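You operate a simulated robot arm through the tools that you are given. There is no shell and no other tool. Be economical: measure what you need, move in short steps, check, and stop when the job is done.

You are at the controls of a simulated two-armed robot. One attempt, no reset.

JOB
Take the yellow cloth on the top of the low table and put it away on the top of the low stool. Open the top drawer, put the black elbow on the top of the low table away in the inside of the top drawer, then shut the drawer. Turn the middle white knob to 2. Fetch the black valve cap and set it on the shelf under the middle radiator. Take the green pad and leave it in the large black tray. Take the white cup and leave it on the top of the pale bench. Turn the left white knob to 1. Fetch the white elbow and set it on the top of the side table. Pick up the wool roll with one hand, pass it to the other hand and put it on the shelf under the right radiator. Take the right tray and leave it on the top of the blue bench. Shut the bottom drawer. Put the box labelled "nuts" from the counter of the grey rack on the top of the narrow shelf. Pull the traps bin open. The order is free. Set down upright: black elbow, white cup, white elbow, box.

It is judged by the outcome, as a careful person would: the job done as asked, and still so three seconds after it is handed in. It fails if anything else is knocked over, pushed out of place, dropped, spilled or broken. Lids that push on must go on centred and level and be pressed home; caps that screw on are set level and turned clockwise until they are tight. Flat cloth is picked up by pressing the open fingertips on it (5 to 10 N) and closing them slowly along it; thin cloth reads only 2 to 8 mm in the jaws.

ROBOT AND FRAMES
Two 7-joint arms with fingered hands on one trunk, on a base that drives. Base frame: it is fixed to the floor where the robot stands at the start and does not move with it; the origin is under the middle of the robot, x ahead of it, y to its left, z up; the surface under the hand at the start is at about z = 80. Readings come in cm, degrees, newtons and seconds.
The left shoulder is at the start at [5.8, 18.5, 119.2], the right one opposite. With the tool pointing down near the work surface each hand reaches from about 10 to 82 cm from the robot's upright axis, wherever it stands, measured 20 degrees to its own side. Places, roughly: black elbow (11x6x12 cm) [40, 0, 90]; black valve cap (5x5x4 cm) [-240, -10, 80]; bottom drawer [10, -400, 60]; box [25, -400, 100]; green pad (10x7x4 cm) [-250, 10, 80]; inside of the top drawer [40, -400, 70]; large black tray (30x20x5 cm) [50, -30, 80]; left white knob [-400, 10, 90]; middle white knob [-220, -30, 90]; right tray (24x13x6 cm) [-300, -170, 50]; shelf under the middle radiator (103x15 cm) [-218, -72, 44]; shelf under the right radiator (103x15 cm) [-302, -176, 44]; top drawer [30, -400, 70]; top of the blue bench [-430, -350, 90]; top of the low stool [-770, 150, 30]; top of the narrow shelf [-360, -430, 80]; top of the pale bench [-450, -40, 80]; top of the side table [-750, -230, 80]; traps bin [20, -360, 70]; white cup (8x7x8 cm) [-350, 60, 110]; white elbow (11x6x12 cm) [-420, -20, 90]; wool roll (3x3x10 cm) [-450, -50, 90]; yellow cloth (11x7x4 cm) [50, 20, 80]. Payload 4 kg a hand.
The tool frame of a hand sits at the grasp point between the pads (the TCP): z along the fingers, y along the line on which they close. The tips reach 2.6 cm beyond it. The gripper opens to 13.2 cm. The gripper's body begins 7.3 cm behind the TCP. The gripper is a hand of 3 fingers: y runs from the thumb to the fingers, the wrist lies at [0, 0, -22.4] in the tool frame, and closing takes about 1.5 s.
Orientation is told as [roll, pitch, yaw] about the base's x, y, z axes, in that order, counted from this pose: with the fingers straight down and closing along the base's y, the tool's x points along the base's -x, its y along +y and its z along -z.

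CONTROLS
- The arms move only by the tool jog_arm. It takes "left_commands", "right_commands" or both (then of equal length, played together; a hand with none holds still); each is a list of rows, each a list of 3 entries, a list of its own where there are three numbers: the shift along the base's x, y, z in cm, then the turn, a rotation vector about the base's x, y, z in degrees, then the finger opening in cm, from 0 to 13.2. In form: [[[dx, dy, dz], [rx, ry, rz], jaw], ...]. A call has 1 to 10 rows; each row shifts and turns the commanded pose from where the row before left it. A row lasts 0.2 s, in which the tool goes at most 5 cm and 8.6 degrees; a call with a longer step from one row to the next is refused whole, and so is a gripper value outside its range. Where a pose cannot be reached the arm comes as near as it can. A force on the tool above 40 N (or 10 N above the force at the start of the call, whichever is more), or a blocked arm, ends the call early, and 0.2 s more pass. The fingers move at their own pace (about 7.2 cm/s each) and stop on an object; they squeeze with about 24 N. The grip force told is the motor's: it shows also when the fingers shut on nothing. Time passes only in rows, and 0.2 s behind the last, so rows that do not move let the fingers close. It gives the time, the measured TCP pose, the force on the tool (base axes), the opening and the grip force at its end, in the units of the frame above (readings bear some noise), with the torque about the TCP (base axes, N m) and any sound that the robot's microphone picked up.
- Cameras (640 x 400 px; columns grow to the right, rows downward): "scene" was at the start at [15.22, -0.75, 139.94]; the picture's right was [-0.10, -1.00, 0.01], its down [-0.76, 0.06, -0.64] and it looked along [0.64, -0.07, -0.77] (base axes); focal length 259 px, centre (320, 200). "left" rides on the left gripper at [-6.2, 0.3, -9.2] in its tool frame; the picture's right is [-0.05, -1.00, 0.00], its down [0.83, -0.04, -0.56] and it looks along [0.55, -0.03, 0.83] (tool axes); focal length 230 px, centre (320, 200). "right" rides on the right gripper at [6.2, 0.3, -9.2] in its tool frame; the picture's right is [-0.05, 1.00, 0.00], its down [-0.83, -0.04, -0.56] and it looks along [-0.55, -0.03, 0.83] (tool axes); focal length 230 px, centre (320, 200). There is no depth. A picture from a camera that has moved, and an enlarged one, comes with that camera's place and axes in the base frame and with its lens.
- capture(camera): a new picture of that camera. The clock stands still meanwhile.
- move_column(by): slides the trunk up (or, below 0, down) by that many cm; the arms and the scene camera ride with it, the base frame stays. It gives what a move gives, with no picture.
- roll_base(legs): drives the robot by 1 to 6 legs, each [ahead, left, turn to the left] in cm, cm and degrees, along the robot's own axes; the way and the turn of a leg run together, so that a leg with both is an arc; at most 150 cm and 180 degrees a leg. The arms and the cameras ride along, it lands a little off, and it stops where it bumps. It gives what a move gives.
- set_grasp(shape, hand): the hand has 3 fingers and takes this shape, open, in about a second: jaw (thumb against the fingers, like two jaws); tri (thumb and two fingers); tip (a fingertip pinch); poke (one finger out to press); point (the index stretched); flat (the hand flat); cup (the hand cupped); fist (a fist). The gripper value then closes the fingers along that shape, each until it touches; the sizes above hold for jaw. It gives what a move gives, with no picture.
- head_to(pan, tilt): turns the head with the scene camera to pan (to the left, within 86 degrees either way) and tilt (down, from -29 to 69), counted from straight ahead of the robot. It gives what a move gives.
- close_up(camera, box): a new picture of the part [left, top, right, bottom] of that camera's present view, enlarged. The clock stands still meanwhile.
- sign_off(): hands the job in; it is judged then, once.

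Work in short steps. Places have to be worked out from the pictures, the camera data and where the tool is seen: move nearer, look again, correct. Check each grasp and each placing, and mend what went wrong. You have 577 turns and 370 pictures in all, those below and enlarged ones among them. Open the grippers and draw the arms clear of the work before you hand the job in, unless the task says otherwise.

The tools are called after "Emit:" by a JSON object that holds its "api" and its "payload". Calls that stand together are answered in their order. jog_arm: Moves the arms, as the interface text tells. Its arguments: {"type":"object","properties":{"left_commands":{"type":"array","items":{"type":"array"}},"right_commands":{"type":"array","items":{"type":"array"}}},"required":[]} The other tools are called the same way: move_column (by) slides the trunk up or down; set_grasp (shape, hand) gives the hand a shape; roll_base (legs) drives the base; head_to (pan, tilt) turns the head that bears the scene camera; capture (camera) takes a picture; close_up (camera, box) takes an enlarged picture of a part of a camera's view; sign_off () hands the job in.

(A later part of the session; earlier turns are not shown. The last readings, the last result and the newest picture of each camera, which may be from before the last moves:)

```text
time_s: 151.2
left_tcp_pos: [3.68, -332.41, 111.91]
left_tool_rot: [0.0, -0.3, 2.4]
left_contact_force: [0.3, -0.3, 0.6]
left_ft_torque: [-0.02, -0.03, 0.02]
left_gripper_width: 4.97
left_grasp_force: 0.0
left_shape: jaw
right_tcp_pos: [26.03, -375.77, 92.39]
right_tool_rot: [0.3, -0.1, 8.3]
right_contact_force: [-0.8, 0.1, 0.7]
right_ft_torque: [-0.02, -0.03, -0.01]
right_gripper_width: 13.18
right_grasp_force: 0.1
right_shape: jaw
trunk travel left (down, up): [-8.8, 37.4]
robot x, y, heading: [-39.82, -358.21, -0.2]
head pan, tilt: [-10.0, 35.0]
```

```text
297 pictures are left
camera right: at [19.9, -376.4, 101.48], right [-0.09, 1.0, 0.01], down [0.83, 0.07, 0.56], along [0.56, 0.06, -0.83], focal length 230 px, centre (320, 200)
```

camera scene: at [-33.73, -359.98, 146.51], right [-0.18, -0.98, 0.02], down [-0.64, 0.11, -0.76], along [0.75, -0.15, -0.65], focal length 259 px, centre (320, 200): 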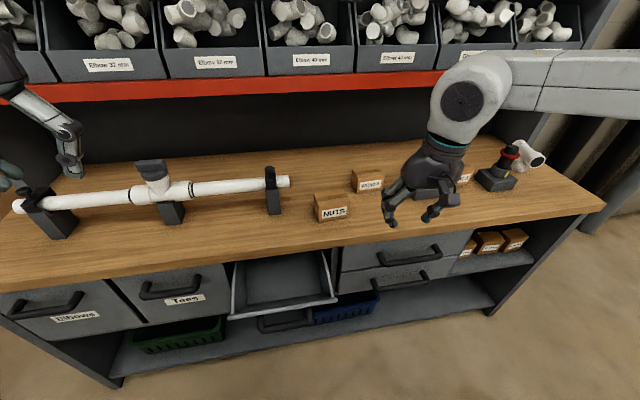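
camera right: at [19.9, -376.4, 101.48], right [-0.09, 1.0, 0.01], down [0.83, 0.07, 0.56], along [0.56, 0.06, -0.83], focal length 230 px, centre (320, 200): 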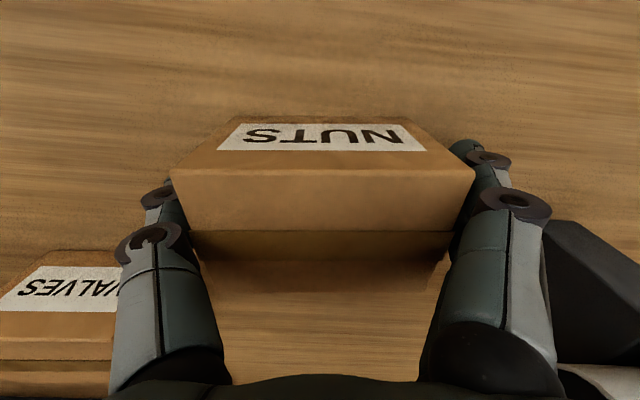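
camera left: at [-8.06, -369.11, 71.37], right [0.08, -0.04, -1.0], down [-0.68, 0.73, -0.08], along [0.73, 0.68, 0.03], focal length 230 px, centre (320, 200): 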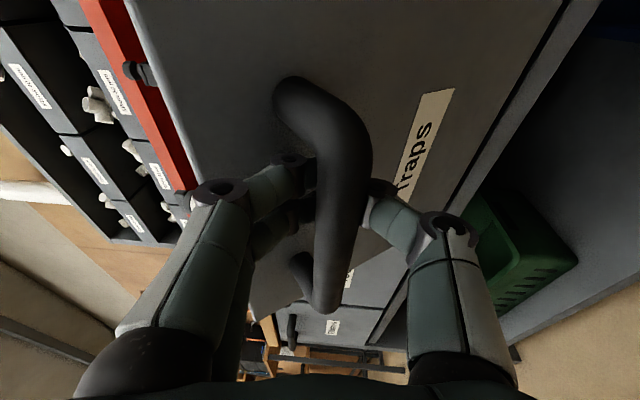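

The jaws straddle the box; I close.

Emit:
{"api": "jog_arm", "payload": {"right_commands": [[[0, 0, 0], [0, 0, 0], 10], [[0, 0, 0], [0, 0, 0], 8.5], [[0, 0, 0], [0, 0, 0], 7.5], [[0, 0, 0], [0, 0, 0], 7.5], [[0, 0, 0], [0, 0, 0], 7.5]]}}

Emit:
{"api": "move_column", "payload": {"by": 8}}

Emit:
{"api": "capture", "payload": {"camera": "right"}}

```text
time_s: 152.4
left_tcp_pos: [3.87, -332.39, 111.9]
left_tool_rot: [0.1, -0.2, 2.4]
left_contact_force: [-0.1, -0.2, -0.8]
left_ft_torque: [0.0, 0.0, 0.03]
left_gripper_width: 4.98
left_grasp_force: 0.0
left_shape: jaw
right_tcp_pos: [26.05, -375.53, 92.26]
right_tool_rot: [0.4, -0.2, 8.4]
right_contact_force: [-0.4, 0.0, -0.4]
right_ft_torque: [0.01, 0.03, 0.02]
right_gripper_width: 9.59
right_grasp_force: 24.2
right_shape: jaw
trunk travel left (down, up): [-8.8, 37.4]
robot x, y, heading: [-39.58, -358.24, -0.1]
head pan, tilt: [-10.0, 35.0]
```

```text
time_s: 153.6
left_tcp_pos: [4.05, -332.22, 119.84]
left_tool_rot: [0.1, -0.1, 2.5]
left_contact_force: [0.3, 0.0, 0.5]
left_ft_torque: [0.0, 0.01, -0.01]
left_gripper_width: 4.99
left_grasp_force: 0.0
left_shape: jaw
right_tcp_pos: [26.16, -375.75, 100.19]
right_tool_rot: [0.4, -0.1, 8.3]
right_contact_force: [0.8, 0.3, -2.8]
right_ft_torque: [0.01, 0.02, 0.02]
right_gripper_width: 9.57
right_grasp_force: 24.5
right_shape: jaw
trunk travel left (down, up): [-16.8, 29.4]
robot x, y, heading: [-39.48, -358.62, 0.1]
head pan, tilt: [-10.0, 35.0]
```

```text
296 pictures are left
camera right: at [20.08, -376.44, 109.28], right [-0.09, 1.0, 0.01], down [0.83, 0.07, 0.56], along [0.55, 0.06, -0.83], focal length 230 px, centre (320, 200)
```

right: 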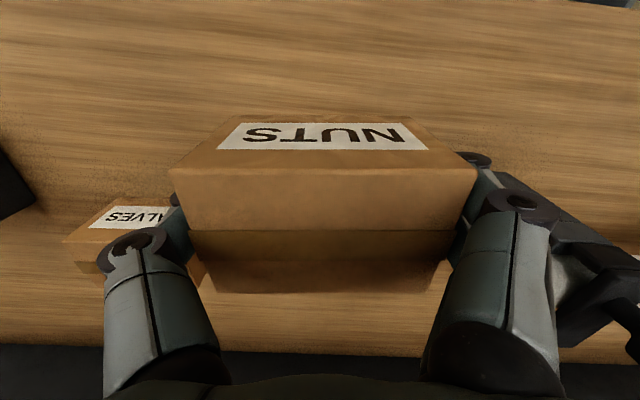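

The nuts box is held. I back off and look toward -x for the way to the narrow shelf.

Emit:
{"api": "roll_base", "payload": {"legs": [[-32, 0, 0]]}}

Emit:
{"api": "roll_base", "payload": {"legs": [[0, 10, 90]]}}

Emit:
{"api": "head_to", "payload": {"pan": 80, "tilt": 12}}

Emit:
{"api": "capture", "payload": {"camera": "scene"}}

```text
time_s: 155.7
left_tcp_pos: [-27.62, -332.34, 119.84]
left_tool_rot: [0.1, -0.2, 2.3]
left_contact_force: [0.1, 0.6, -0.2]
left_ft_torque: [0.01, -0.01, 0.0]
left_gripper_width: 4.99
left_grasp_force: 0.1
left_shape: jaw
right_tcp_pos: [-5.38, -375.63, 100.28]
right_tool_rot: [0.5, -0.2, 8.4]
right_contact_force: [0.0, -0.2, -1.8]
right_ft_torque: [0.0, 0.02, 0.01]
right_gripper_width: 9.59
right_grasp_force: 24.2
right_shape: jaw
trunk travel left (down, up): [-16.8, 29.4]
robot x, y, heading: [-70.84, -358.42, -0.1]
head pan, tilt: [-10.0, 35.0]
```

```text
time_s: 160.0
left_tcp_pos: [-104.81, -309.51, 119.93]
left_tool_rot: [0.1, -0.3, 94.1]
left_contact_force: [0.0, -1.3, 0.0]
left_ft_torque: [0.0, -0.02, 0.02]
left_gripper_width: 4.97
left_grasp_force: 0.1
left_shape: jaw
right_tcp_pos: [-62.28, -285.95, 100.29]
right_tool_rot: [0.3, -0.2, 100.1]
right_contact_force: [0.5, -0.6, -2.3]
right_ft_torque: [0.0, 0.02, -0.03]
right_gripper_width: 9.59
right_grasp_force: 24.2
right_shape: jaw
trunk travel left (down, up): [-16.8, 29.4]
robot x, y, heading: [-77.5, -352.16, 91.3]
head pan, tilt: [-10.0, 35.0]
```

```text
time_s: 161.7
left_tcp_pos: [-104.84, -309.39, 119.92]
left_tool_rot: [0.1, -0.1, 94.2]
left_contact_force: [0.0, 0.1, 0.7]
left_ft_torque: [0.02, -0.02, -0.02]
left_gripper_width: 5.0
left_grasp_force: 0.1
left_shape: jaw
right_tcp_pos: [-62.07, -285.97, 100.34]
right_tool_rot: [0.4, -0.2, 100.0]
right_contact_force: [0.5, -1.1, -1.4]
right_ft_torque: [0.01, -0.02, 0.0]
right_gripper_width: 9.58
right_grasp_force: 24.0
right_shape: jaw
trunk travel left (down, up): [-16.8, 29.4]
robot x, y, heading: [-77.02, -352.35, 91.7]
head pan, tilt: [80.0, 12.0]
```

```text
295 pictures are left
camera scene: at [-87.07, -338.63, 138.76], right [0.15, 0.97, -0.22], down [0.21, -0.24, -0.95], along [-0.97, 0.09, -0.24], focal length 259 px, centre (320, 200)
```

scene: 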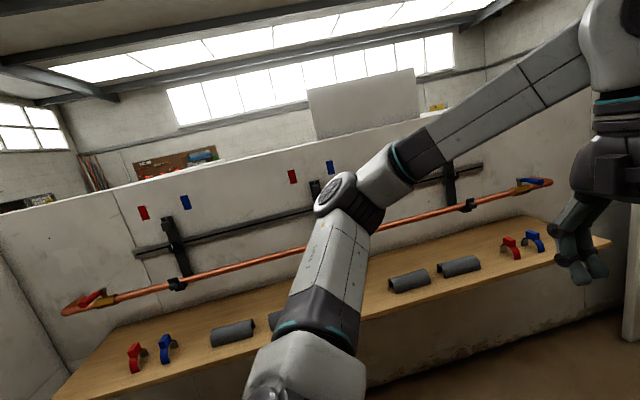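

A bench in a half-walled alcove stands at x≈-190. I raise the trunk to look over that wall.

Emit:
{"api": "move_column", "payload": {"by": 29}}

Emit:
{"api": "roll_base", "payload": {"legs": [[0, 0, 60]]}}

Emit:
{"api": "head_to", "payload": {"pan": 45, "tilt": 10}}

Emit:
{"api": "capture", "payload": {"camera": "scene"}}

Emit:
{"api": "head_to", "payload": {"pan": 0, "tilt": 10}}

Emit:
{"api": "capture", "payload": {"camera": "scene"}}

```text
time_s: 164.6
left_tcp_pos: [-104.94, -309.53, 148.88]
left_tool_rot: [0.1, -0.2, 94.2]
left_contact_force: [0.6, -0.3, -0.2]
left_ft_torque: [0.02, -0.02, 0.01]
left_gripper_width: 4.96
left_grasp_force: 0.0
left_shape: jaw
right_tcp_pos: [-62.06, -291.85, 143.5]
right_tool_rot: [-1.6, -12.6, 100.4]
right_contact_force: [-0.2, -0.7, -2.5]
right_ft_torque: [-0.05, -0.01, -0.02]
right_gripper_width: 9.58
right_grasp_force: 23.3
right_shape: jaw
trunk travel left (down, up): [-45.8, 0.4]
robot x, y, heading: [-77.6, -352.48, 91.5]
head pan, tilt: [80.0, 12.0]
```

```text
time_s: 167.6
left_tcp_pos: [-128.15, -353.71, 148.98]
left_tool_rot: [0.1, -0.2, 153.1]
left_contact_force: [0.1, 0.6, -0.6]
left_ft_torque: [-0.04, -0.03, 0.03]
left_gripper_width: 5.0
left_grasp_force: 0.1
left_shape: jaw
right_tcp_pos: [-121.27, -307.72, 143.55]
right_tool_rot: [-1.4, -12.6, 159.2]
right_contact_force: [-0.7, -0.6, -2.9]
right_ft_torque: [0.0, -0.01, 0.03]
right_gripper_width: 9.59
right_grasp_force: 24.0
right_shape: jaw
trunk travel left (down, up): [-45.8, 0.4]
robot x, y, heading: [-77.26, -352.08, 150.7]
head pan, tilt: [80.0, 12.0]
```

```text
time_s: 168.6
left_tcp_pos: [-128.15, -353.71, 148.83]
left_tool_rot: [0.1, -0.2, 153.1]
left_contact_force: [-0.2, 0.6, -0.4]
left_ft_torque: [-0.01, 0.01, 0.0]
left_gripper_width: 4.97
left_grasp_force: 0.0
left_shape: jaw
right_tcp_pos: [-121.23, -307.8, 143.46]
right_tool_rot: [-1.5, -12.5, 159.2]
right_contact_force: [-0.5, -0.4, -1.9]
right_ft_torque: [0.03, 0.0, 0.01]
right_gripper_width: 9.57
right_grasp_force: 23.8
right_shape: jaw
trunk travel left (down, up): [-45.8, 0.4]
robot x, y, heading: [-77.69, -352.31, 150.5]
head pan, tilt: [45.0, 10.0]
```

```text
294 pictures are left
camera scene: at [-85.66, -355.11, 170.25], right [-0.27, 0.96, 0.0], down [0.17, 0.05, -0.98], along [-0.95, -0.27, -0.17], focal length 259 px, centre (320, 200)
```

scene: 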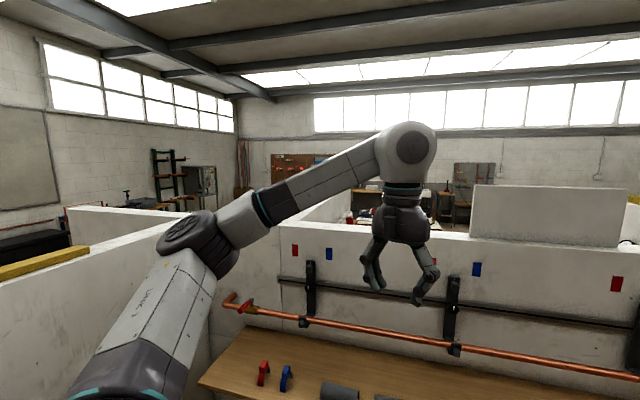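

```text
time_s: 169.7
left_tcp_pos: [-128.16, -353.61, 148.92]
left_tool_rot: [0.1, -0.3, 153.1]
left_contact_force: [-0.3, 0.1, 0.1]
left_ft_torque: [0.03, -0.01, -0.02]
left_gripper_width: 4.97
left_grasp_force: 0.1
left_shape: jaw
right_tcp_pos: [-121.26, -307.92, 143.58]
right_tool_rot: [-1.5, -12.7, 159.3]
right_contact_force: [0.1, -1.1, -3.0]
right_ft_torque: [0.03, 0.0, 0.0]
right_gripper_width: 9.57
right_grasp_force: 24.0
right_shape: jaw
trunk travel left (down, up): [-45.8, 0.4]
robot x, y, heading: [-77.59, -352.55, 150.6]
head pan, tilt: [0.0, 10.0]
```

```text
293 pictures are left
camera scene: at [-84.81, -348.05, 170.25], right [0.49, 0.87, 0.0], down [0.15, -0.09, -0.98], along [-0.86, 0.48, -0.17], focal length 259 px, centre (320, 200)
```

scene: 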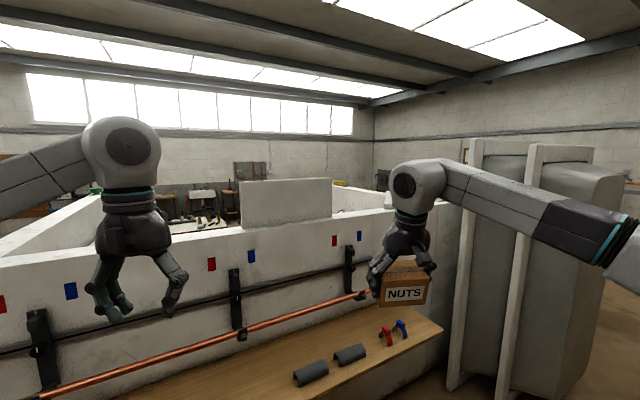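

The enclosure's open side must be reached from the north. I lower the trunk, turn to +y, and drive there.

Emit:
{"api": "move_column", "payload": {"by": -16}}

Emit:
{"api": "roll_base", "payload": {"legs": [[0, 0, -60], [150, 0, 0], [150, 0, 0]]}}

Emit:
{"api": "head_to", "payload": {"pan": 45, "tilt": 10}}

Emit:
{"api": "capture", "payload": {"camera": "scene"}}

```text
time_s: 171.6
left_tcp_pos: [-127.97, -353.69, 132.83]
left_tool_rot: [0.1, -0.2, 153.1]
left_contact_force: [0.5, -0.7, 0.4]
left_ft_torque: [0.03, 0.0, 0.01]
left_gripper_width: 4.95
left_grasp_force: 0.0
left_shape: jaw
right_tcp_pos: [-121.28, -307.82, 127.61]
right_tool_rot: [-1.5, -12.7, 159.4]
right_contact_force: [0.5, 0.2, -3.3]
right_ft_torque: [0.03, 0.01, 0.0]
right_gripper_width: 9.58
right_grasp_force: 23.5
right_shape: jaw
trunk travel left (down, up): [-29.8, 16.4]
robot x, y, heading: [-77.35, -352.14, 150.4]
head pan, tilt: [0.0, 10.0]
```

```text
time_s: 180.9
left_tcp_pos: [-110.02, -166.27, 133.72]
left_tool_rot: [0.3, -1.2, 94.3]
left_contact_force: [-0.6, -0.2, 0.2]
left_ft_torque: [-0.03, 0.0, -0.01]
left_gripper_width: 5.0
left_grasp_force: 0.1
left_shape: jaw
right_tcp_pos: [-67.51, -147.96, 128.01]
right_tool_rot: [-1.3, -13.1, 100.8]
right_contact_force: [-0.2, -0.1, -2.4]
right_ft_torque: [-0.02, -0.01, -0.01]
right_gripper_width: 9.57
right_grasp_force: 24.2
right_shape: jaw
trunk travel left (down, up): [-29.8, 16.4]
robot x, y, heading: [-83.01, -207.16, 92.1]
head pan, tilt: [0.0, 10.0]
stopped in leg 2: the robot was blocked; the commanded pose is now the measured one
```

```text
time_s: 182.0
left_tcp_pos: [-110.0, -166.4, 133.66]
left_tool_rot: [0.4, -1.2, 94.3]
left_contact_force: [1.4, -0.4, -0.6]
left_ft_torque: [-0.03, 0.0, 0.03]
left_gripper_width: 4.97
left_grasp_force: 0.1
left_shape: jaw
right_tcp_pos: [-67.38, -148.17, 128.23]
right_tool_rot: [-1.4, -13.3, 100.7]
right_contact_force: [0.2, 0.0, -2.8]
right_ft_torque: [-0.04, 0.01, 0.01]
right_gripper_width: 9.54
right_grasp_force: 24.2
right_shape: jaw
trunk travel left (down, up): [-29.8, 16.4]
robot x, y, heading: [-83.12, -207.43, 91.9]
head pan, tilt: [45.0, 10.0]
```

```text
292 pictures are left
camera scene: at [-89.21, -199.13, 153.63], right [0.68, 0.73, -0.05], down [0.12, -0.18, -0.98], along [-0.72, 0.66, -0.21], focal length 259 px, centre (320, 200)
```

scene: 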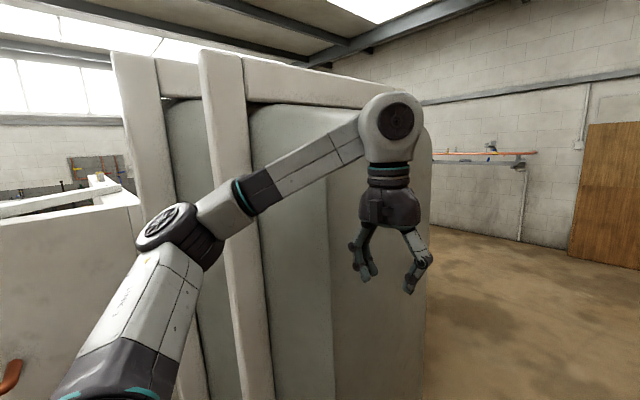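

The left elbow bumped the tall tub stand. I back up a little and shift right before going on.

Emit:
{"api": "roll_base", "payload": {"legs": [[-10, 0, -2], [0, -36, 0], [60, 0, 0]]}}

Emit:
{"api": "capture", "payload": {"camera": "scene"}}

```text
time_s: 187.9
left_tcp_pos: [-75.36, -115.43, 133.02]
left_tool_rot: [0.1, -0.6, 92.8]
left_contact_force: [-1.1, 0.2, -0.5]
left_ft_torque: [0.02, -0.01, -0.02]
left_gripper_width: 4.97
left_grasp_force: 0.0
left_shape: jaw
right_tcp_pos: [-32.42, -98.2, 127.68]
right_tool_rot: [-1.6, -12.6, 99.3]
right_contact_force: [0.0, -0.5, -2.5]
right_ft_torque: [0.01, 0.01, 0.03]
right_gripper_width: 9.57
right_grasp_force: 23.9
right_shape: jaw
trunk travel left (down, up): [-29.8, 16.4]
robot x, y, heading: [-48.97, -158.24, 90.7]
head pan, tilt: [45.0, 10.0]
```

```text
291 pictures are left
camera scene: at [-55.6, -148.53, 153.5], right [0.7, 0.71, -0.05], down [0.12, -0.19, -0.97], along [-0.7, 0.67, -0.22], focal length 259 px, centre (320, 200)
```

scene: 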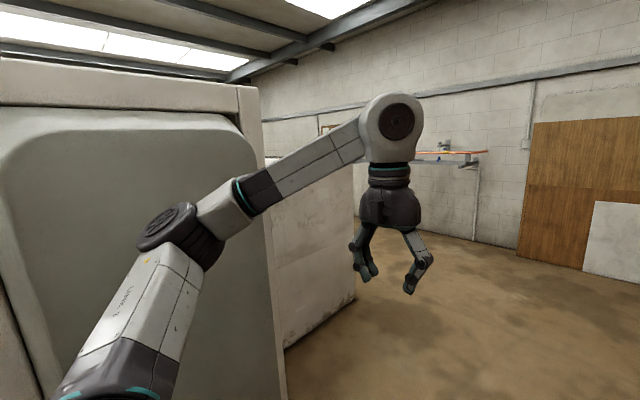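

Emit:
{"api": "roll_base", "payload": {"legs": [[150, 0, 0], [60, 0, 0], [0, 0, 60]]}}

Emit:
{"api": "head_to", "payload": {"pan": 30, "tilt": 15}}

Emit:
{"api": "capture", "payload": {"camera": "scene"}}

```text
time_s: 201.2
left_tcp_pos: [-98.06, 51.05, 133.16]
left_tool_rot: [0.1, -0.5, 153.6]
left_contact_force: [0.2, -1.0, -0.2]
left_ft_torque: [0.0, 0.01, 0.02]
left_gripper_width: 4.97
left_grasp_force: 0.1
left_shape: jaw
right_tcp_pos: [-91.91, 97.15, 127.55]
right_tool_rot: [-1.4, -12.6, 160.0]
right_contact_force: [0.8, 0.0, -2.9]
right_ft_torque: [0.0, 0.01, 0.01]
right_gripper_width: 9.56
right_grasp_force: 23.8
right_shape: jaw
trunk travel left (down, up): [-29.8, 16.4]
robot x, y, heading: [-47.46, 53.13, 151.6]
head pan, tilt: [45.0, 10.0]
```

```text
time_s: 201.9
left_tcp_pos: [-98.08, 51.15, 133.05]
left_tool_rot: [0.0, -0.6, 153.6]
left_contact_force: [-0.2, -0.3, 0.5]
left_ft_torque: [0.0, -0.02, 0.04]
left_gripper_width: 4.99
left_grasp_force: 0.0
left_shape: jaw
right_tcp_pos: [-91.98, 97.1, 127.62]
right_tool_rot: [-1.5, -12.6, 159.9]
right_contact_force: [-0.9, -0.1, -2.4]
right_ft_torque: [-0.01, 0.0, 0.01]
right_gripper_width: 9.59
right_grasp_force: 24.0
right_shape: jaw
trunk travel left (down, up): [-29.8, 16.4]
robot x, y, heading: [-47.24, 53.09, 151.2]
head pan, tilt: [30.0, 15.0]
```

```text
290 pictures are left
camera scene: at [-59.8, 54.72, 152.57], right [-0.02, 1.0, -0.04], down [0.32, -0.03, -0.95], along [-0.95, -0.03, -0.32], focal length 259 px, centre (320, 200)
```

scene: 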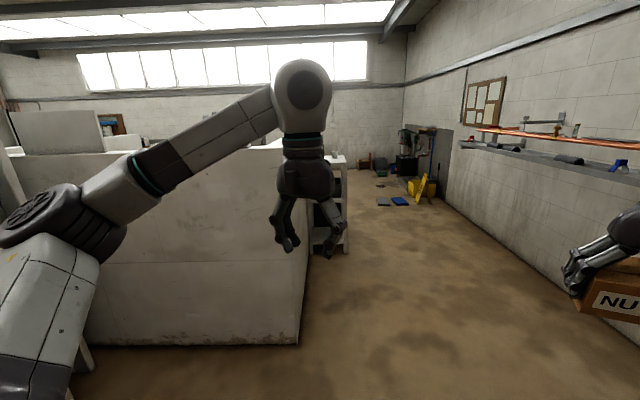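

The corridor continues west between the enclosure corner (-198,32) and the north wall (y≈225). I drive west along y≈120.

Emit:
{"api": "roll_base", "payload": {"legs": [[0, 0, 28], [100, -70, 0], [100, 0, 0]]}}

Emit:
{"api": "head_to", "payload": {"pan": 40, "tilt": 15}}

Emit:
{"api": "capture", "payload": {"camera": "scene"}}

Emit:
{"api": "head_to", "payload": {"pan": 0, "tilt": 15}}

Emit:
{"api": "capture", "payload": {"camera": "scene"}}

```text
time_s: 214.2
left_tcp_pos: [-288.73, 98.05, 133.04]
left_tool_rot: [0.1, -0.5, -177.9]
left_contact_force: [0.4, 0.6, -0.3]
left_ft_torque: [0.02, 0.02, 0.01]
left_gripper_width: 4.99
left_grasp_force: 0.0
left_shape: jaw
right_tcp_pos: [-305.24, 141.44, 127.61]
right_tool_rot: [-1.5, -12.7, -171.5]
right_contact_force: [-0.3, -0.2, -2.8]
right_ft_torque: [0.01, -0.01, -0.03]
right_gripper_width: 9.56
right_grasp_force: 23.6
right_shape: jaw
trunk travel left (down, up): [-29.8, 16.4]
robot x, y, heading: [-245.23, 124.19, 179.8]
head pan, tilt: [30.0, 15.0]
```

```text
time_s: 214.9
left_tcp_pos: [-288.76, 98.13, 133.09]
left_tool_rot: [0.2, -0.5, -177.8]
left_contact_force: [0.7, 0.5, 0.2]
left_ft_torque: [0.0, 0.0, -0.01]
left_gripper_width: 4.97
left_grasp_force: 0.1
left_shape: jaw
right_tcp_pos: [-305.38, 141.44, 127.53]
right_tool_rot: [-1.5, -12.6, -171.6]
right_contact_force: [0.6, -0.8, -2.8]
right_ft_torque: [0.0, 0.0, 0.01]
right_gripper_width: 9.58
right_grasp_force: 24.2
right_shape: jaw
trunk travel left (down, up): [-29.8, 16.4]
robot x, y, heading: [-245.35, 124.29, 179.8]
head pan, tilt: [40.0, 15.0]
```

```text
289 pictures are left
camera scene: at [-255.95, 118.24, 152.62], right [-0.64, 0.77, -0.05], down [0.27, 0.17, -0.95], along [-0.72, -0.62, -0.31], focal length 259 px, centre (320, 200)
```

scene: 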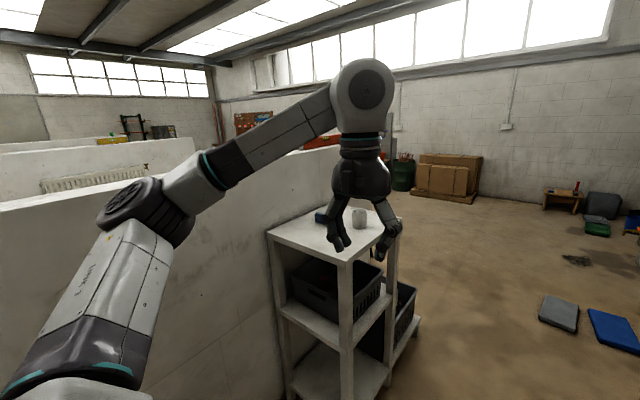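

```text
time_s: 216.0
left_tcp_pos: [-288.85, 98.11, 133.1]
left_tool_rot: [0.1, -0.5, -178.0]
left_contact_force: [-0.1, -0.3, 0.0]
left_ft_torque: [-0.01, -0.02, -0.01]
left_gripper_width: 4.99
left_grasp_force: 0.0
left_shape: jaw
right_tcp_pos: [-305.3, 141.48, 127.54]
right_tool_rot: [-1.5, -12.6, -171.4]
right_contact_force: [0.8, 0.3, -2.7]
right_ft_torque: [0.0, -0.04, 0.0]
right_gripper_width: 9.58
right_grasp_force: 24.0
right_shape: jaw
trunk travel left (down, up): [-29.8, 16.4]
robot x, y, heading: [-245.72, 123.92, 179.7]
head pan, tilt: [0.0, 15.0]
```

```text
288 pictures are left
camera scene: at [-258.07, 124.23, 152.47], right [0.0, 1.0, 0.0], down [0.33, 0.0, -0.95], along [-0.95, 0.0, -0.33], focal length 259 px, centre (320, 200)
```

scene: 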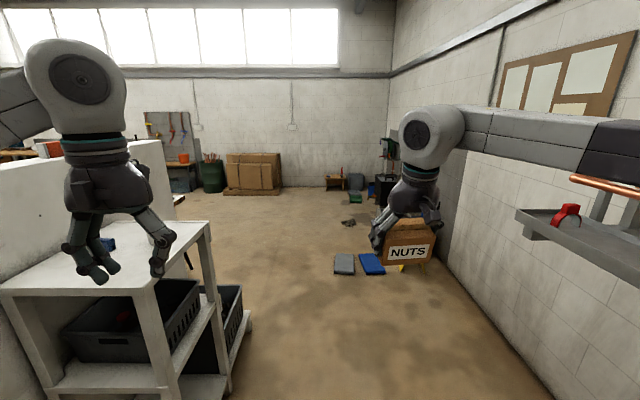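

The white cup stands on the white shelf unit (top ≈105) at about (-350,60). I'll pick it up with the free left hand: drive alongside and turn south.

Emit:
{"api": "roll_base", "payload": {"legs": [[115, -12, 0], [0, 0, 90]]}}

Emit:
{"api": "head_to", "payload": {"pan": 10, "tilt": 30}}

Emit:
{"api": "capture", "payload": {"camera": "scene"}}

```text
time_s: 225.7
left_tcp_pos: [-334.75, 92.28, 132.91]
left_tool_rot: [0.0, -0.5, -87.7]
left_contact_force: [0.9, -0.1, -0.5]
left_ft_torque: [-0.01, 0.01, 0.01]
left_gripper_width: 4.99
left_grasp_force: 0.0
left_shape: jaw
right_tcp_pos: [-377.85, 75.56, 127.52]
right_tool_rot: [-1.5, -12.6, -81.3]
right_contact_force: [0.7, -0.2, -2.1]
right_ft_torque: [0.05, 0.05, 0.01]
right_gripper_width: 9.54
right_grasp_force: 23.7
right_shape: jaw
trunk travel left (down, up): [-29.8, 16.4]
robot x, y, heading: [-360.85, 135.13, -89.9]
head pan, tilt: [0.0, 15.0]
```

```text
time_s: 226.5
left_tcp_pos: [-334.65, 92.42, 132.95]
left_tool_rot: [0.2, -0.4, -87.7]
left_contact_force: [0.0, -0.6, -0.2]
left_ft_torque: [0.0, -0.02, -0.02]
left_gripper_width: 4.99
left_grasp_force: 0.0
left_shape: jaw
right_tcp_pos: [-377.88, 75.68, 127.58]
right_tool_rot: [-1.5, -12.6, -81.3]
right_contact_force: [-0.3, 0.6, -2.1]
right_ft_torque: [0.04, -0.04, -0.02]
right_gripper_width: 9.57
right_grasp_force: 24.2
right_shape: jaw
trunk travel left (down, up): [-29.8, 16.4]
robot x, y, heading: [-360.88, 135.33, -89.9]
head pan, tilt: [10.0, 30.0]
```

```text
287 pictures are left
camera scene: at [-359.3, 123.64, 150.1], right [-0.98, -0.17, -0.01], down [-0.09, 0.55, -0.83], along [0.15, -0.82, -0.56], focal length 259 px, centre (320, 200)
```

scene: 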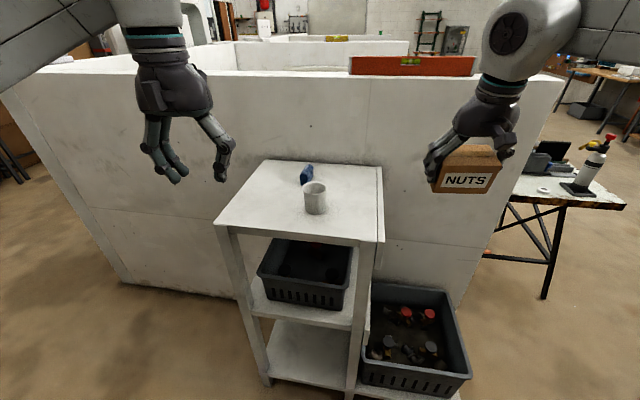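

The cup is at about (-347,63) on the shelf top. I move 14 cm closer and 6 cm right, then bring the left hand over it.

Emit:
{"api": "roll_base", "payload": {"legs": [[14, -6, 0]]}}

Emit:
{"api": "jog_arm", "payload": {"left_commands": [[[-1, -3, -2], [0, 0, -1], 10], [[-1, -3, -2], [0, 0, -1], 13.2], [[-1, -3, -2], [0, 0, 0], 13.2], [[-1, -2, -1], [0, 0, 0], 13.2], [[0, 0, 0], [0, 0, 0], 13.2]]}}

Emit:
{"api": "capture", "payload": {"camera": "left"}}

Emit:
{"api": "capture", "payload": {"camera": "scene"}}

```text
time_s: 227.9
left_tcp_pos: [-340.12, 78.57, 133.23]
left_tool_rot: [0.0, -0.7, -87.7]
left_contact_force: [0.2, 0.2, 0.3]
left_ft_torque: [-0.02, -0.02, -0.01]
left_gripper_width: 4.99
left_grasp_force: 0.0
left_shape: jaw
right_tcp_pos: [-383.58, 61.71, 127.86]
right_tool_rot: [-1.5, -12.7, -81.2]
right_contact_force: [-0.1, -0.4, -2.0]
right_ft_torque: [-0.01, -0.01, 0.0]
right_gripper_width: 9.56
right_grasp_force: 24.7
right_shape: jaw
trunk travel left (down, up): [-29.8, 16.4]
robot x, y, heading: [-366.8, 121.8, -90.2]
head pan, tilt: [10.0, 30.0]
```

```text
time_s: 229.1
left_tcp_pos: [-344.43, 67.08, 126.03]
left_tool_rot: [0.1, -0.6, -89.7]
left_contact_force: [0.0, 0.4, 0.2]
left_ft_torque: [-0.03, 0.0, -0.02]
left_gripper_width: 13.22
left_grasp_force: 0.0
left_shape: jaw
right_tcp_pos: [-383.61, 61.51, 127.57]
right_tool_rot: [-1.5, -12.7, -81.1]
right_contact_force: [0.2, 0.0, -3.3]
right_ft_torque: [0.01, 0.0, 0.0]
right_gripper_width: 9.56
right_grasp_force: 24.4
right_shape: jaw
trunk travel left (down, up): [-29.8, 16.4]
robot x, y, heading: [-366.51, 121.09, -89.7]
head pan, tilt: [10.0, 30.0]
```

```text
286 pictures are left
camera left: at [-344.16, 60.83, 135.39], right [-1.0, -0.06, 0.0], down [-0.05, 0.84, 0.55], along [-0.03, 0.55, -0.84], focal length 230 px, centre (320, 200)
```

left: 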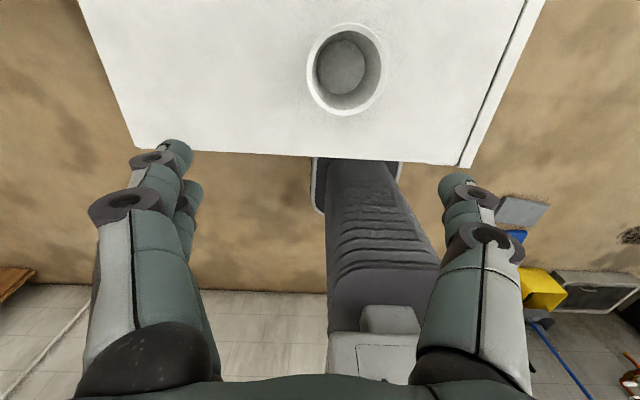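

```text
285 pictures are left
camera scene: at [-365.01, 109.66, 150.1], right [-0.98, -0.18, -0.01], down [-0.09, 0.55, -0.83], along [0.15, -0.82, -0.56], focal length 259 px, centre (320, 200)
```

scene: 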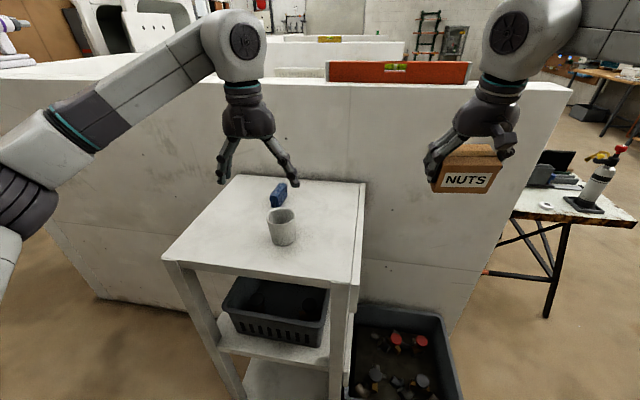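

Cup rim at about (-346.5,62.1,110.5). I move above it and lower around it.

Emit:
{"api": "jog_arm", "payload": {"left_commands": [[[-1, -2.5, 0], [0, 0, 0], 13.2], [[-1, -2.5, 0], [0, 0, 0], 13.2], [[0, 0, -3], [0, 0, 0], 13.2], [[0, 0, -3], [0, 0, 0], 13.2], [[0, 0, -3], [0, 0, 0], 13.2], [[0, 0, 0], [0, 0, 0], 13.2]]}}

Emit:
{"api": "capture", "payload": {"camera": "left"}}

```text
time_s: 230.5
left_tcp_pos: [-346.49, 62.39, 116.97]
left_tool_rot: [0.0, -0.6, -89.7]
left_contact_force: [0.0, -0.2, 0.2]
left_ft_torque: [-0.04, 0.0, -0.01]
left_gripper_width: 13.2
left_grasp_force: 0.1
left_shape: jaw
right_tcp_pos: [-383.61, 61.6, 127.67]
right_tool_rot: [-1.5, -12.6, -81.2]
right_contact_force: [0.1, 0.8, -2.5]
right_ft_torque: [-0.03, 0.0, -0.01]
right_gripper_width: 9.53
right_grasp_force: 24.3
right_shape: jaw
trunk travel left (down, up): [-29.8, 16.4]
robot x, y, heading: [-366.62, 121.5, -89.6]
head pan, tilt: [10.0, 30.0]
```

```text
284 pictures are left
camera left: at [-346.25, 56.07, 126.26], right [-1.0, -0.06, 0.0], down [-0.05, 0.84, 0.55], along [-0.03, 0.55, -0.84], focal length 230 px, centre (320, 200)
```

left: 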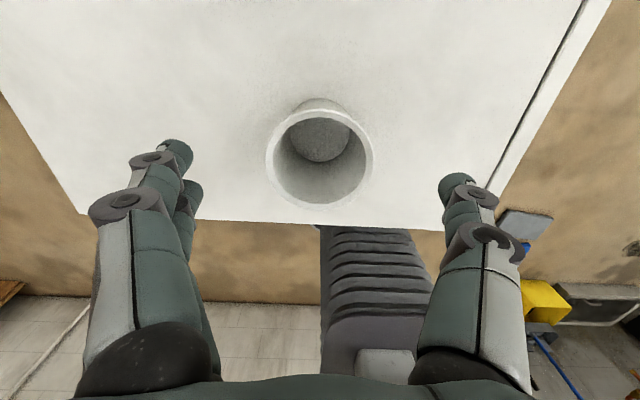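

Emit:
{"api": "jog_arm", "payload": {"left_commands": [[[0, 0, -3], [0, 0, 0], 13.2], [[0, 0, -3], [0, 0, 0], 13.2], [[0, 0, -2], [0, 0, 0], 13.2], [[0, 0, -1.5], [0, 0, 0], 13.2], [[0, 0, 0], [0, 0, 0], 13.2]]}}

Emit:
{"api": "capture", "payload": {"camera": "left"}}

```text
time_s: 231.7
left_tcp_pos: [-346.38, 62.22, 107.47]
left_tool_rot: [0.1, -0.6, -89.6]
left_contact_force: [0.9, 0.0, 2.0]
left_ft_torque: [-0.01, -0.03, 0.02]
left_gripper_width: 13.2
left_grasp_force: 0.0
left_shape: jaw
right_tcp_pos: [-383.59, 61.71, 127.61]
right_tool_rot: [-1.4, -12.5, -81.3]
right_contact_force: [-0.9, 0.6, -2.7]
right_ft_torque: [0.04, -0.03, 0.0]
right_gripper_width: 9.57
right_grasp_force: 23.9
right_shape: jaw
trunk travel left (down, up): [-29.8, 16.4]
robot x, y, heading: [-366.45, 121.62, -90.0]
head pan, tilt: [10.0, 30.0]
```

```text
283 pictures are left
camera left: at [-346.16, 56.0, 116.85], right [-1.0, -0.06, 0.0], down [-0.05, 0.84, 0.55], along [-0.03, 0.55, -0.84], focal length 230 px, centre (320, 200)
```

left: 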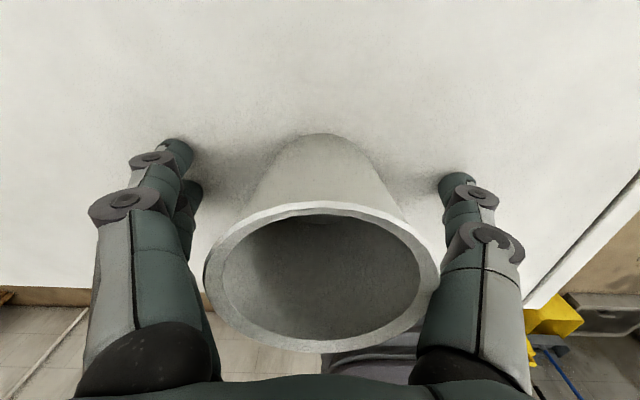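

Emit:
{"api": "jog_arm", "payload": {"left_commands": [[[0, 0, 0.3], [0, 0, 0], 9], [[0, 0, 0], [0, 0, 0], 7], [[0, 0, 0], [0, 0, 0], 6], [[0, 0, 0], [0, 0, 0], 5], [[0, 0, 0], [0, 0, 0], 4], [[0, 0, 0], [0, 0, 0], 4]]}}

Emit:
{"api": "jog_arm", "payload": {"left_commands": [[[0, 0, 2], [0, 0, 0], 4], [[0, 0, 4], [0, 0, 0], 4], [[0, 0, 4], [0, 0, 0], 4], [[0, 0, 4], [0, 0, 0], 4], [[0, 2, 4], [0, 0, 0], 4], [[0, 2, 4], [0, 0, 0], 4], [[0, 2, 0], [0, 0, 0], 4]]}}

Emit:
{"api": "capture", "payload": {"camera": "left"}}

```text
time_s: 233.1
left_tcp_pos: [-346.39, 62.12, 107.81]
left_tool_rot: [0.1, -0.6, -89.7]
left_contact_force: [-0.5, 1.5, -0.4]
left_ft_torque: [0.04, 0.0, 0.0]
left_gripper_width: 4.94
left_grasp_force: 24.0
left_shape: jaw
right_tcp_pos: [-383.63, 61.57, 127.71]
right_tool_rot: [-1.5, -12.6, -81.3]
right_contact_force: [0.5, -0.7, -2.1]
right_ft_torque: [0.02, 0.03, -0.03]
right_gripper_width: 9.56
right_grasp_force: 24.1
right_shape: jaw
trunk travel left (down, up): [-29.8, 16.4]
robot x, y, heading: [-366.76, 121.66, -90.1]
head pan, tilt: [10.0, 30.0]
```

```text
time_s: 234.7
left_tcp_pos: [-346.09, 68.24, 129.97]
left_tool_rot: [-0.1, -0.5, -89.7]
left_contact_force: [-0.4, 0.1, 0.4]
left_ft_torque: [0.0, 0.03, -0.01]
left_gripper_width: 4.93
left_grasp_force: 24.3
left_shape: jaw
right_tcp_pos: [-383.51, 61.54, 127.51]
right_tool_rot: [-1.6, -12.6, -81.4]
right_contact_force: [0.1, 1.1, -1.3]
right_ft_torque: [0.01, 0.02, -0.02]
right_gripper_width: 9.54
right_grasp_force: 23.8
right_shape: jaw
trunk travel left (down, up): [-29.8, 16.4]
robot x, y, heading: [-366.55, 121.64, -89.6]
head pan, tilt: [10.0, 30.0]
```

```text
282 pictures are left
camera left: at [-345.8, 62.01, 139.37], right [-1.0, -0.06, 0.0], down [-0.05, 0.84, 0.55], along [-0.03, 0.55, -0.84], focal length 230 px, centre (320, 200)
```

left: 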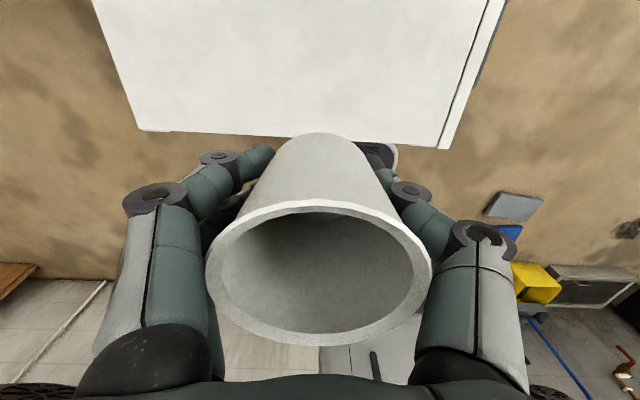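

The cup is held. I back up, slide west and look at the pale bench.

Emit:
{"api": "roll_base", "payload": {"legs": [[-12, 0, 0], [0, -60, 0]]}}

Emit:
{"api": "head_to", "payload": {"pan": 0, "tilt": 30}}

Emit:
{"api": "capture", "payload": {"camera": "scene"}}

```text
time_s: 238.8
left_tcp_pos: [-404.28, 80.34, 130.1]
left_tool_rot: [0.0, -0.5, -89.6]
left_contact_force: [-0.1, 0.6, -1.0]
left_ft_torque: [0.0, -0.01, 0.0]
left_gripper_width: 4.94
left_grasp_force: 24.3
left_shape: jaw
right_tcp_pos: [-441.73, 73.61, 127.6]
right_tool_rot: [-1.6, -12.6, -81.2]
right_contact_force: [0.7, 0.2, -3.3]
right_ft_torque: [0.02, -0.02, 0.0]
right_gripper_width: 9.56
right_grasp_force: 24.5
right_shape: jaw
trunk travel left (down, up): [-29.8, 16.4]
robot x, y, heading: [-424.58, 133.63, -89.7]
head pan, tilt: [10.0, 30.0]
```

```text
time_s: 239.5
left_tcp_pos: [-404.4, 80.41, 130.0]
left_tool_rot: [0.2, -0.5, -89.6]
left_contact_force: [0.7, 0.5, -0.1]
left_ft_torque: [-0.02, -0.03, 0.01]
left_gripper_width: 4.91
left_grasp_force: 24.3
left_shape: jaw
right_tcp_pos: [-441.86, 73.65, 127.65]
right_tool_rot: [-1.4, -12.6, -81.2]
right_contact_force: [0.7, -0.2, -3.1]
right_ft_torque: [-0.02, 0.01, 0.01]
right_gripper_width: 9.54
right_grasp_force: 23.4
right_shape: jaw
trunk travel left (down, up): [-29.8, 16.4]
robot x, y, heading: [-424.56, 133.77, -89.9]
head pan, tilt: [0.0, 30.0]
```

```text
281 pictures are left
camera scene: at [-424.91, 121.6, 150.08], right [-1.0, 0.0, 0.0], down [0.0, 0.56, -0.83], along [0.0, -0.83, -0.56], focal length 259 px, centre (320, 200)
```

scene: 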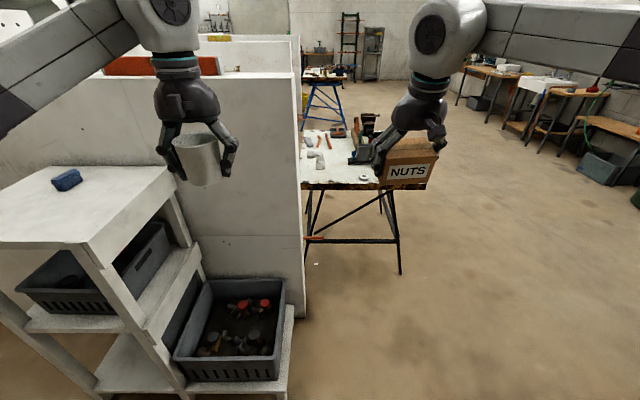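

The pale bench spans x≈-484..-415, from y≈3 southward. I move west 32 and ahead 50 to face it.

Emit:
{"api": "roll_base", "payload": {"legs": [[0, -34, 0], [50, 0, 0]]}}

Emit:
{"api": "head_to", "payload": {"pan": 0, "tilt": 40}}

Emit:
{"api": "capture", "payload": {"camera": "scene"}}

```text
time_s: 241.2
left_tcp_pos: [-425.79, 80.21, 129.88]
left_tool_rot: [-0.2, -0.4, -89.1]
left_contact_force: [0.7, -0.1, -0.4]
left_ft_torque: [0.0, 0.02, 0.0]
left_gripper_width: 4.93
left_grasp_force: 24.2
left_shape: jaw
right_tcp_pos: [-463.19, 73.41, 127.54]
right_tool_rot: [-1.7, -12.5, -80.7]
right_contact_force: [-0.8, 0.2, -2.4]
right_ft_torque: [0.05, 0.0, -0.02]
right_gripper_width: 9.54
right_grasp_force: 24.2
right_shape: jaw
trunk travel left (down, up): [-29.8, 16.4]
robot x, y, heading: [-446.65, 133.93, -89.5]
head pan, tilt: [0.0, 30.0]
stopped in leg 1: the robot was blocked; the commanded pose is now the measured one
```

```text
time_s: 242.0
left_tcp_pos: [-426.49, 80.34, 130.05]
left_tool_rot: [0.0, -0.5, -89.2]
left_contact_force: [-0.9, -0.2, -0.3]
left_ft_torque: [-0.03, -0.07, -0.02]
left_gripper_width: 4.9
left_grasp_force: 23.9
left_shape: jaw
right_tcp_pos: [-464.03, 73.53, 127.47]
right_tool_rot: [-1.4, -12.6, -80.8]
right_contact_force: [0.1, 0.0, -3.1]
right_ft_torque: [0.07, -0.02, 0.01]
right_gripper_width: 9.55
right_grasp_force: 24.6
right_shape: jaw
trunk travel left (down, up): [-29.8, 16.4]
robot x, y, heading: [-446.78, 133.71, -89.8]
head pan, tilt: [0.0, 40.0]
```

```text
280 pictures are left
camera scene: at [-447.48, 122.11, 148.59], right [-1.0, -0.01, 0.0], down [0.0, 0.69, -0.72], along [0.01, -0.72, -0.69], focal length 259 px, centre (320, 200)
```

scene: 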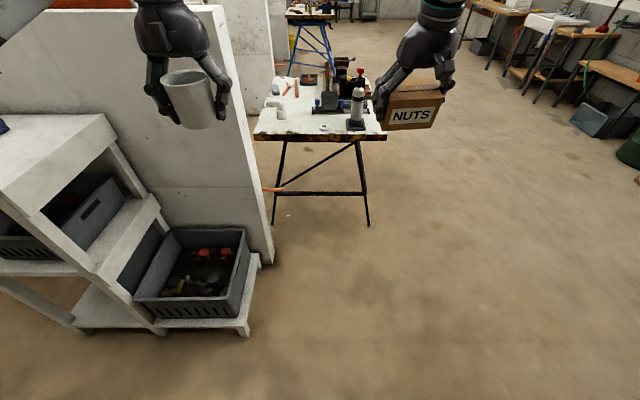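

Something blocked the sideways motion; I look to the right side.

Emit:
{"api": "head_to", "payload": {"pan": -75, "tilt": 45}}

Emit:
{"api": "capture", "payload": {"camera": "scene"}}

```text
time_s: 243.4
left_tcp_pos: [-426.15, 80.31, 130.09]
left_tool_rot: [0.0, -0.5, -89.2]
left_contact_force: [0.3, -0.5, -0.6]
left_ft_torque: [0.01, -0.02, 0.04]
left_gripper_width: 4.94
left_grasp_force: 24.0
left_shape: jaw
right_tcp_pos: [-463.55, 73.54, 127.58]
right_tool_rot: [-1.6, -12.5, -80.7]
right_contact_force: [0.1, -0.1, -2.2]
right_ft_torque: [0.0, 0.01, -0.01]
right_gripper_width: 9.58
right_grasp_force: 24.1
right_shape: jaw
trunk travel left (down, up): [-29.8, 16.4]
robot x, y, heading: [-446.83, 133.45, -89.6]
head pan, tilt: [-75.0, 45.0]
```

```text
279 pictures are left
camera scene: at [-454.97, 128.49, 148.32], right [-0.27, 0.96, 0.07], down [0.68, 0.24, -0.69], along [-0.68, -0.14, -0.72], focal length 259 px, centre (320, 200)
```

scene: 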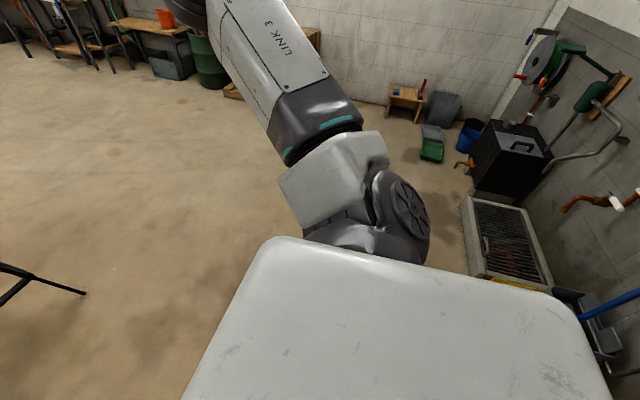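

The floor pads/sign are there on the right rear. I go ahead first (south), then west.

Emit:
{"api": "roll_base", "payload": {"legs": [[30, 4, 0], [15, -12, 0]]}}

Emit:
{"api": "head_to", "payload": {"pan": 0, "tilt": 35}}

Emit:
{"api": "capture", "payload": {"camera": "scene"}}

```text
time_s: 246.7
left_tcp_pos: [-433.7, 34.36, 130.02]
left_tool_rot: [0.0, -0.7, -89.0]
left_contact_force: [0.2, 1.5, -0.7]
left_ft_torque: [-0.01, 0.02, 0.01]
left_gripper_width: 4.92
left_grasp_force: 23.6
left_shape: jaw
right_tcp_pos: [-471.08, 27.58, 127.78]
right_tool_rot: [-1.7, -12.7, -80.4]
right_contact_force: [0.5, -0.5, -1.1]
right_ft_torque: [0.01, 0.04, -0.03]
right_gripper_width: 9.56
right_grasp_force: 23.9
right_shape: jaw
trunk travel left (down, up): [-29.8, 16.4]
robot x, y, heading: [-455.02, 87.17, -89.5]
head pan, tilt: [-75.0, 45.0]
```

```text
time_s: 248.2
left_tcp_pos: [-433.86, 34.17, 130.05]
left_tool_rot: [0.1, -0.5, -89.1]
left_contact_force: [0.4, 0.6, 0.0]
left_ft_torque: [0.01, -0.02, 0.04]
left_gripper_width: 4.94
left_grasp_force: 23.8
left_shape: jaw
right_tcp_pos: [-471.44, 27.37, 127.65]
right_tool_rot: [-1.5, -12.6, -80.5]
right_contact_force: [-0.3, 0.2, -2.1]
right_ft_torque: [0.01, 0.0, -0.01]
right_gripper_width: 9.55
right_grasp_force: 24.1
right_shape: jaw
trunk travel left (down, up): [-29.8, 16.4]
robot x, y, heading: [-454.66, 87.55, -89.5]
head pan, tilt: [0.0, 35.0]
```

```text
278 pictures are left
camera scene: at [-454.94, 75.57, 149.32], right [-1.0, -0.01, 0.0], down [-0.01, 0.63, -0.78], along [0.01, -0.78, -0.63], focal length 259 px, centre (320, 200)
```

scene: 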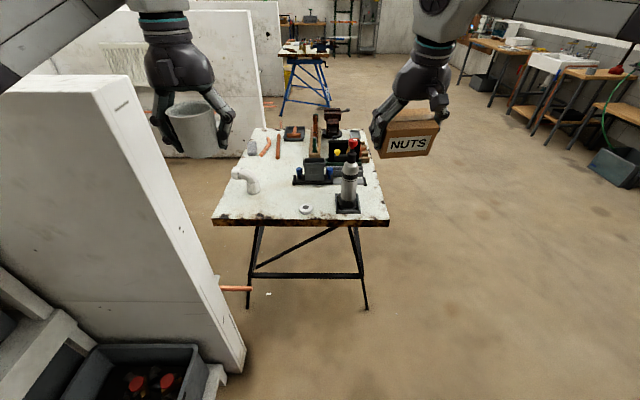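

Emit:
{"api": "close_up", "payload": {"camera": "scene", "box": [200, 100, 400, 230]}}

```text
3.08 times, centred on (300, 165) of scene
camera zoom: at [-454.94, 75.57, 149.32], right [-1.0, -0.01, 0.0], down [-0.01, 0.63, -0.78], along [0.01, -0.78, -0.63], focal length 797 px, centre (382, 308)
```

zoom: 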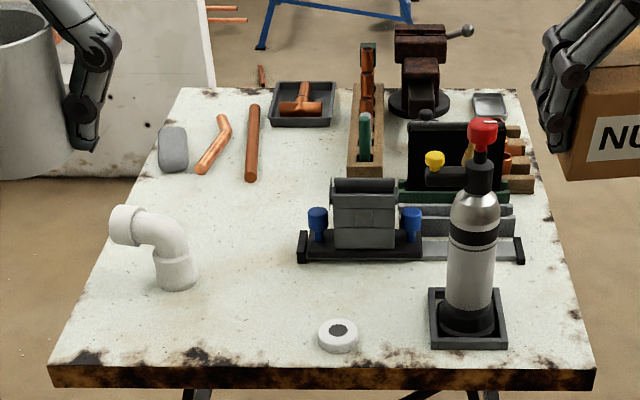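

I plan to set the cup at about (-437,-11) on the bench, between the elbow and the tape ring. I drive ahead 33 cm.

Emit:
{"api": "roll_base", "payload": {"legs": [[33, 0, -0.5]]}}

Emit:
{"api": "jog_arm", "payload": {"left_commands": [[[0, -3, -1], [0, 0, 0], 4], [[0, -3, -2], [0, 0, 0], 4], [[0, -3, -4], [0, 0, 0], 4], [[0, -1, -4], [0, 0, 0], 4], [[0, 0, -4], [0, 0, 0], 4], [[0, 0, -4], [0, 0, 0], 4], [[0, 0, 0], [0, 0, 0], 4]]}}

Emit:
{"api": "capture", "payload": {"camera": "left"}}

Emit:
{"api": "capture", "payload": {"camera": "scene"}}

```text
time_s: 250.4
left_tcp_pos: [-427.46, 8.84, 131.75]
left_tool_rot: [0.8, -2.7, -84.2]
left_contact_force: [0.6, -4.6, 0.1]
left_ft_torque: [0.42, 0.09, -0.02]
left_gripper_width: 4.91
left_grasp_force: 23.8
left_shape: jaw
right_tcp_pos: [-465.4, -1.5, 129.61]
right_tool_rot: [-0.8, -15.2, -76.7]
right_contact_force: [-3.4, -2.3, -2.3]
right_ft_torque: [0.21, -0.14, 0.08]
right_gripper_width: 9.51
right_grasp_force: 23.7
right_shape: jaw
trunk travel left (down, up): [-29.8, 16.4]
robot x, y, heading: [-451.98, 55.11, -84.5]
head pan, tilt: [0.0, 35.0]
```

```text
time_s: 250.7
left_tcp_pos: [-416.26, 3.82, 128.67]
left_tool_rot: [2.2, -0.7, -76.6]
left_contact_force: [-2.0, 1.9, -5.8]
left_ft_torque: [-0.12, -0.23, -0.01]
left_gripper_width: 4.89
left_grasp_force: 24.7
left_shape: jaw
right_tcp_pos: [-455.43, -13.21, 121.57]
right_tool_rot: [4.4, -9.0, -71.9]
right_contact_force: [3.4, 0.3, -1.4]
right_ft_torque: [-0.06, 0.28, -0.07]
right_gripper_width: 9.58
right_grasp_force: 23.7
right_shape: jaw
trunk travel left (down, up): [-29.8, 16.4]
robot x, y, heading: [-448.27, 59.74, -73.6]
head pan, tilt: [0.0, 35.0]
stopped in row 1 (left hand): the arm was blocked; the commanded pose is now the measured one
```

```text
276 pictures are left
camera left: at [-414.82, -2.16, 138.07], right [-0.96, -0.29, -0.04], down [-0.26, 0.8, 0.54], along [-0.12, 0.53, -0.84], focal length 230 px, centre (320, 200)
```

left: 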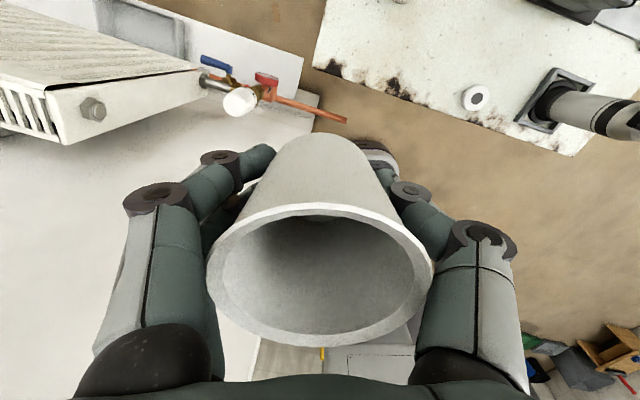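

```text
275 pictures are left
camera scene: at [-448.83, 47.96, 149.72], right [-0.96, -0.28, -0.02], down [-0.16, 0.6, -0.78], along [0.24, -0.75, -0.62], focal length 259 px, centre (320, 200)
```

scene: 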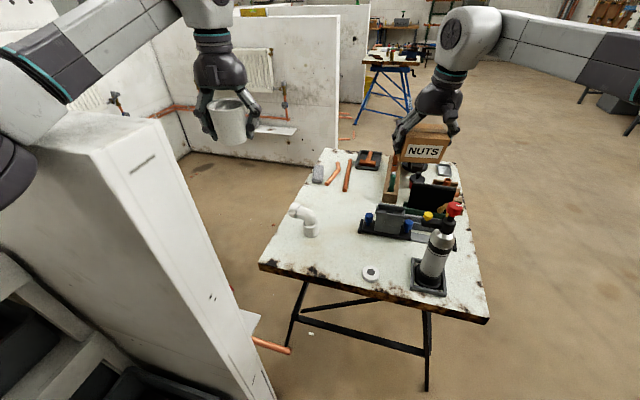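

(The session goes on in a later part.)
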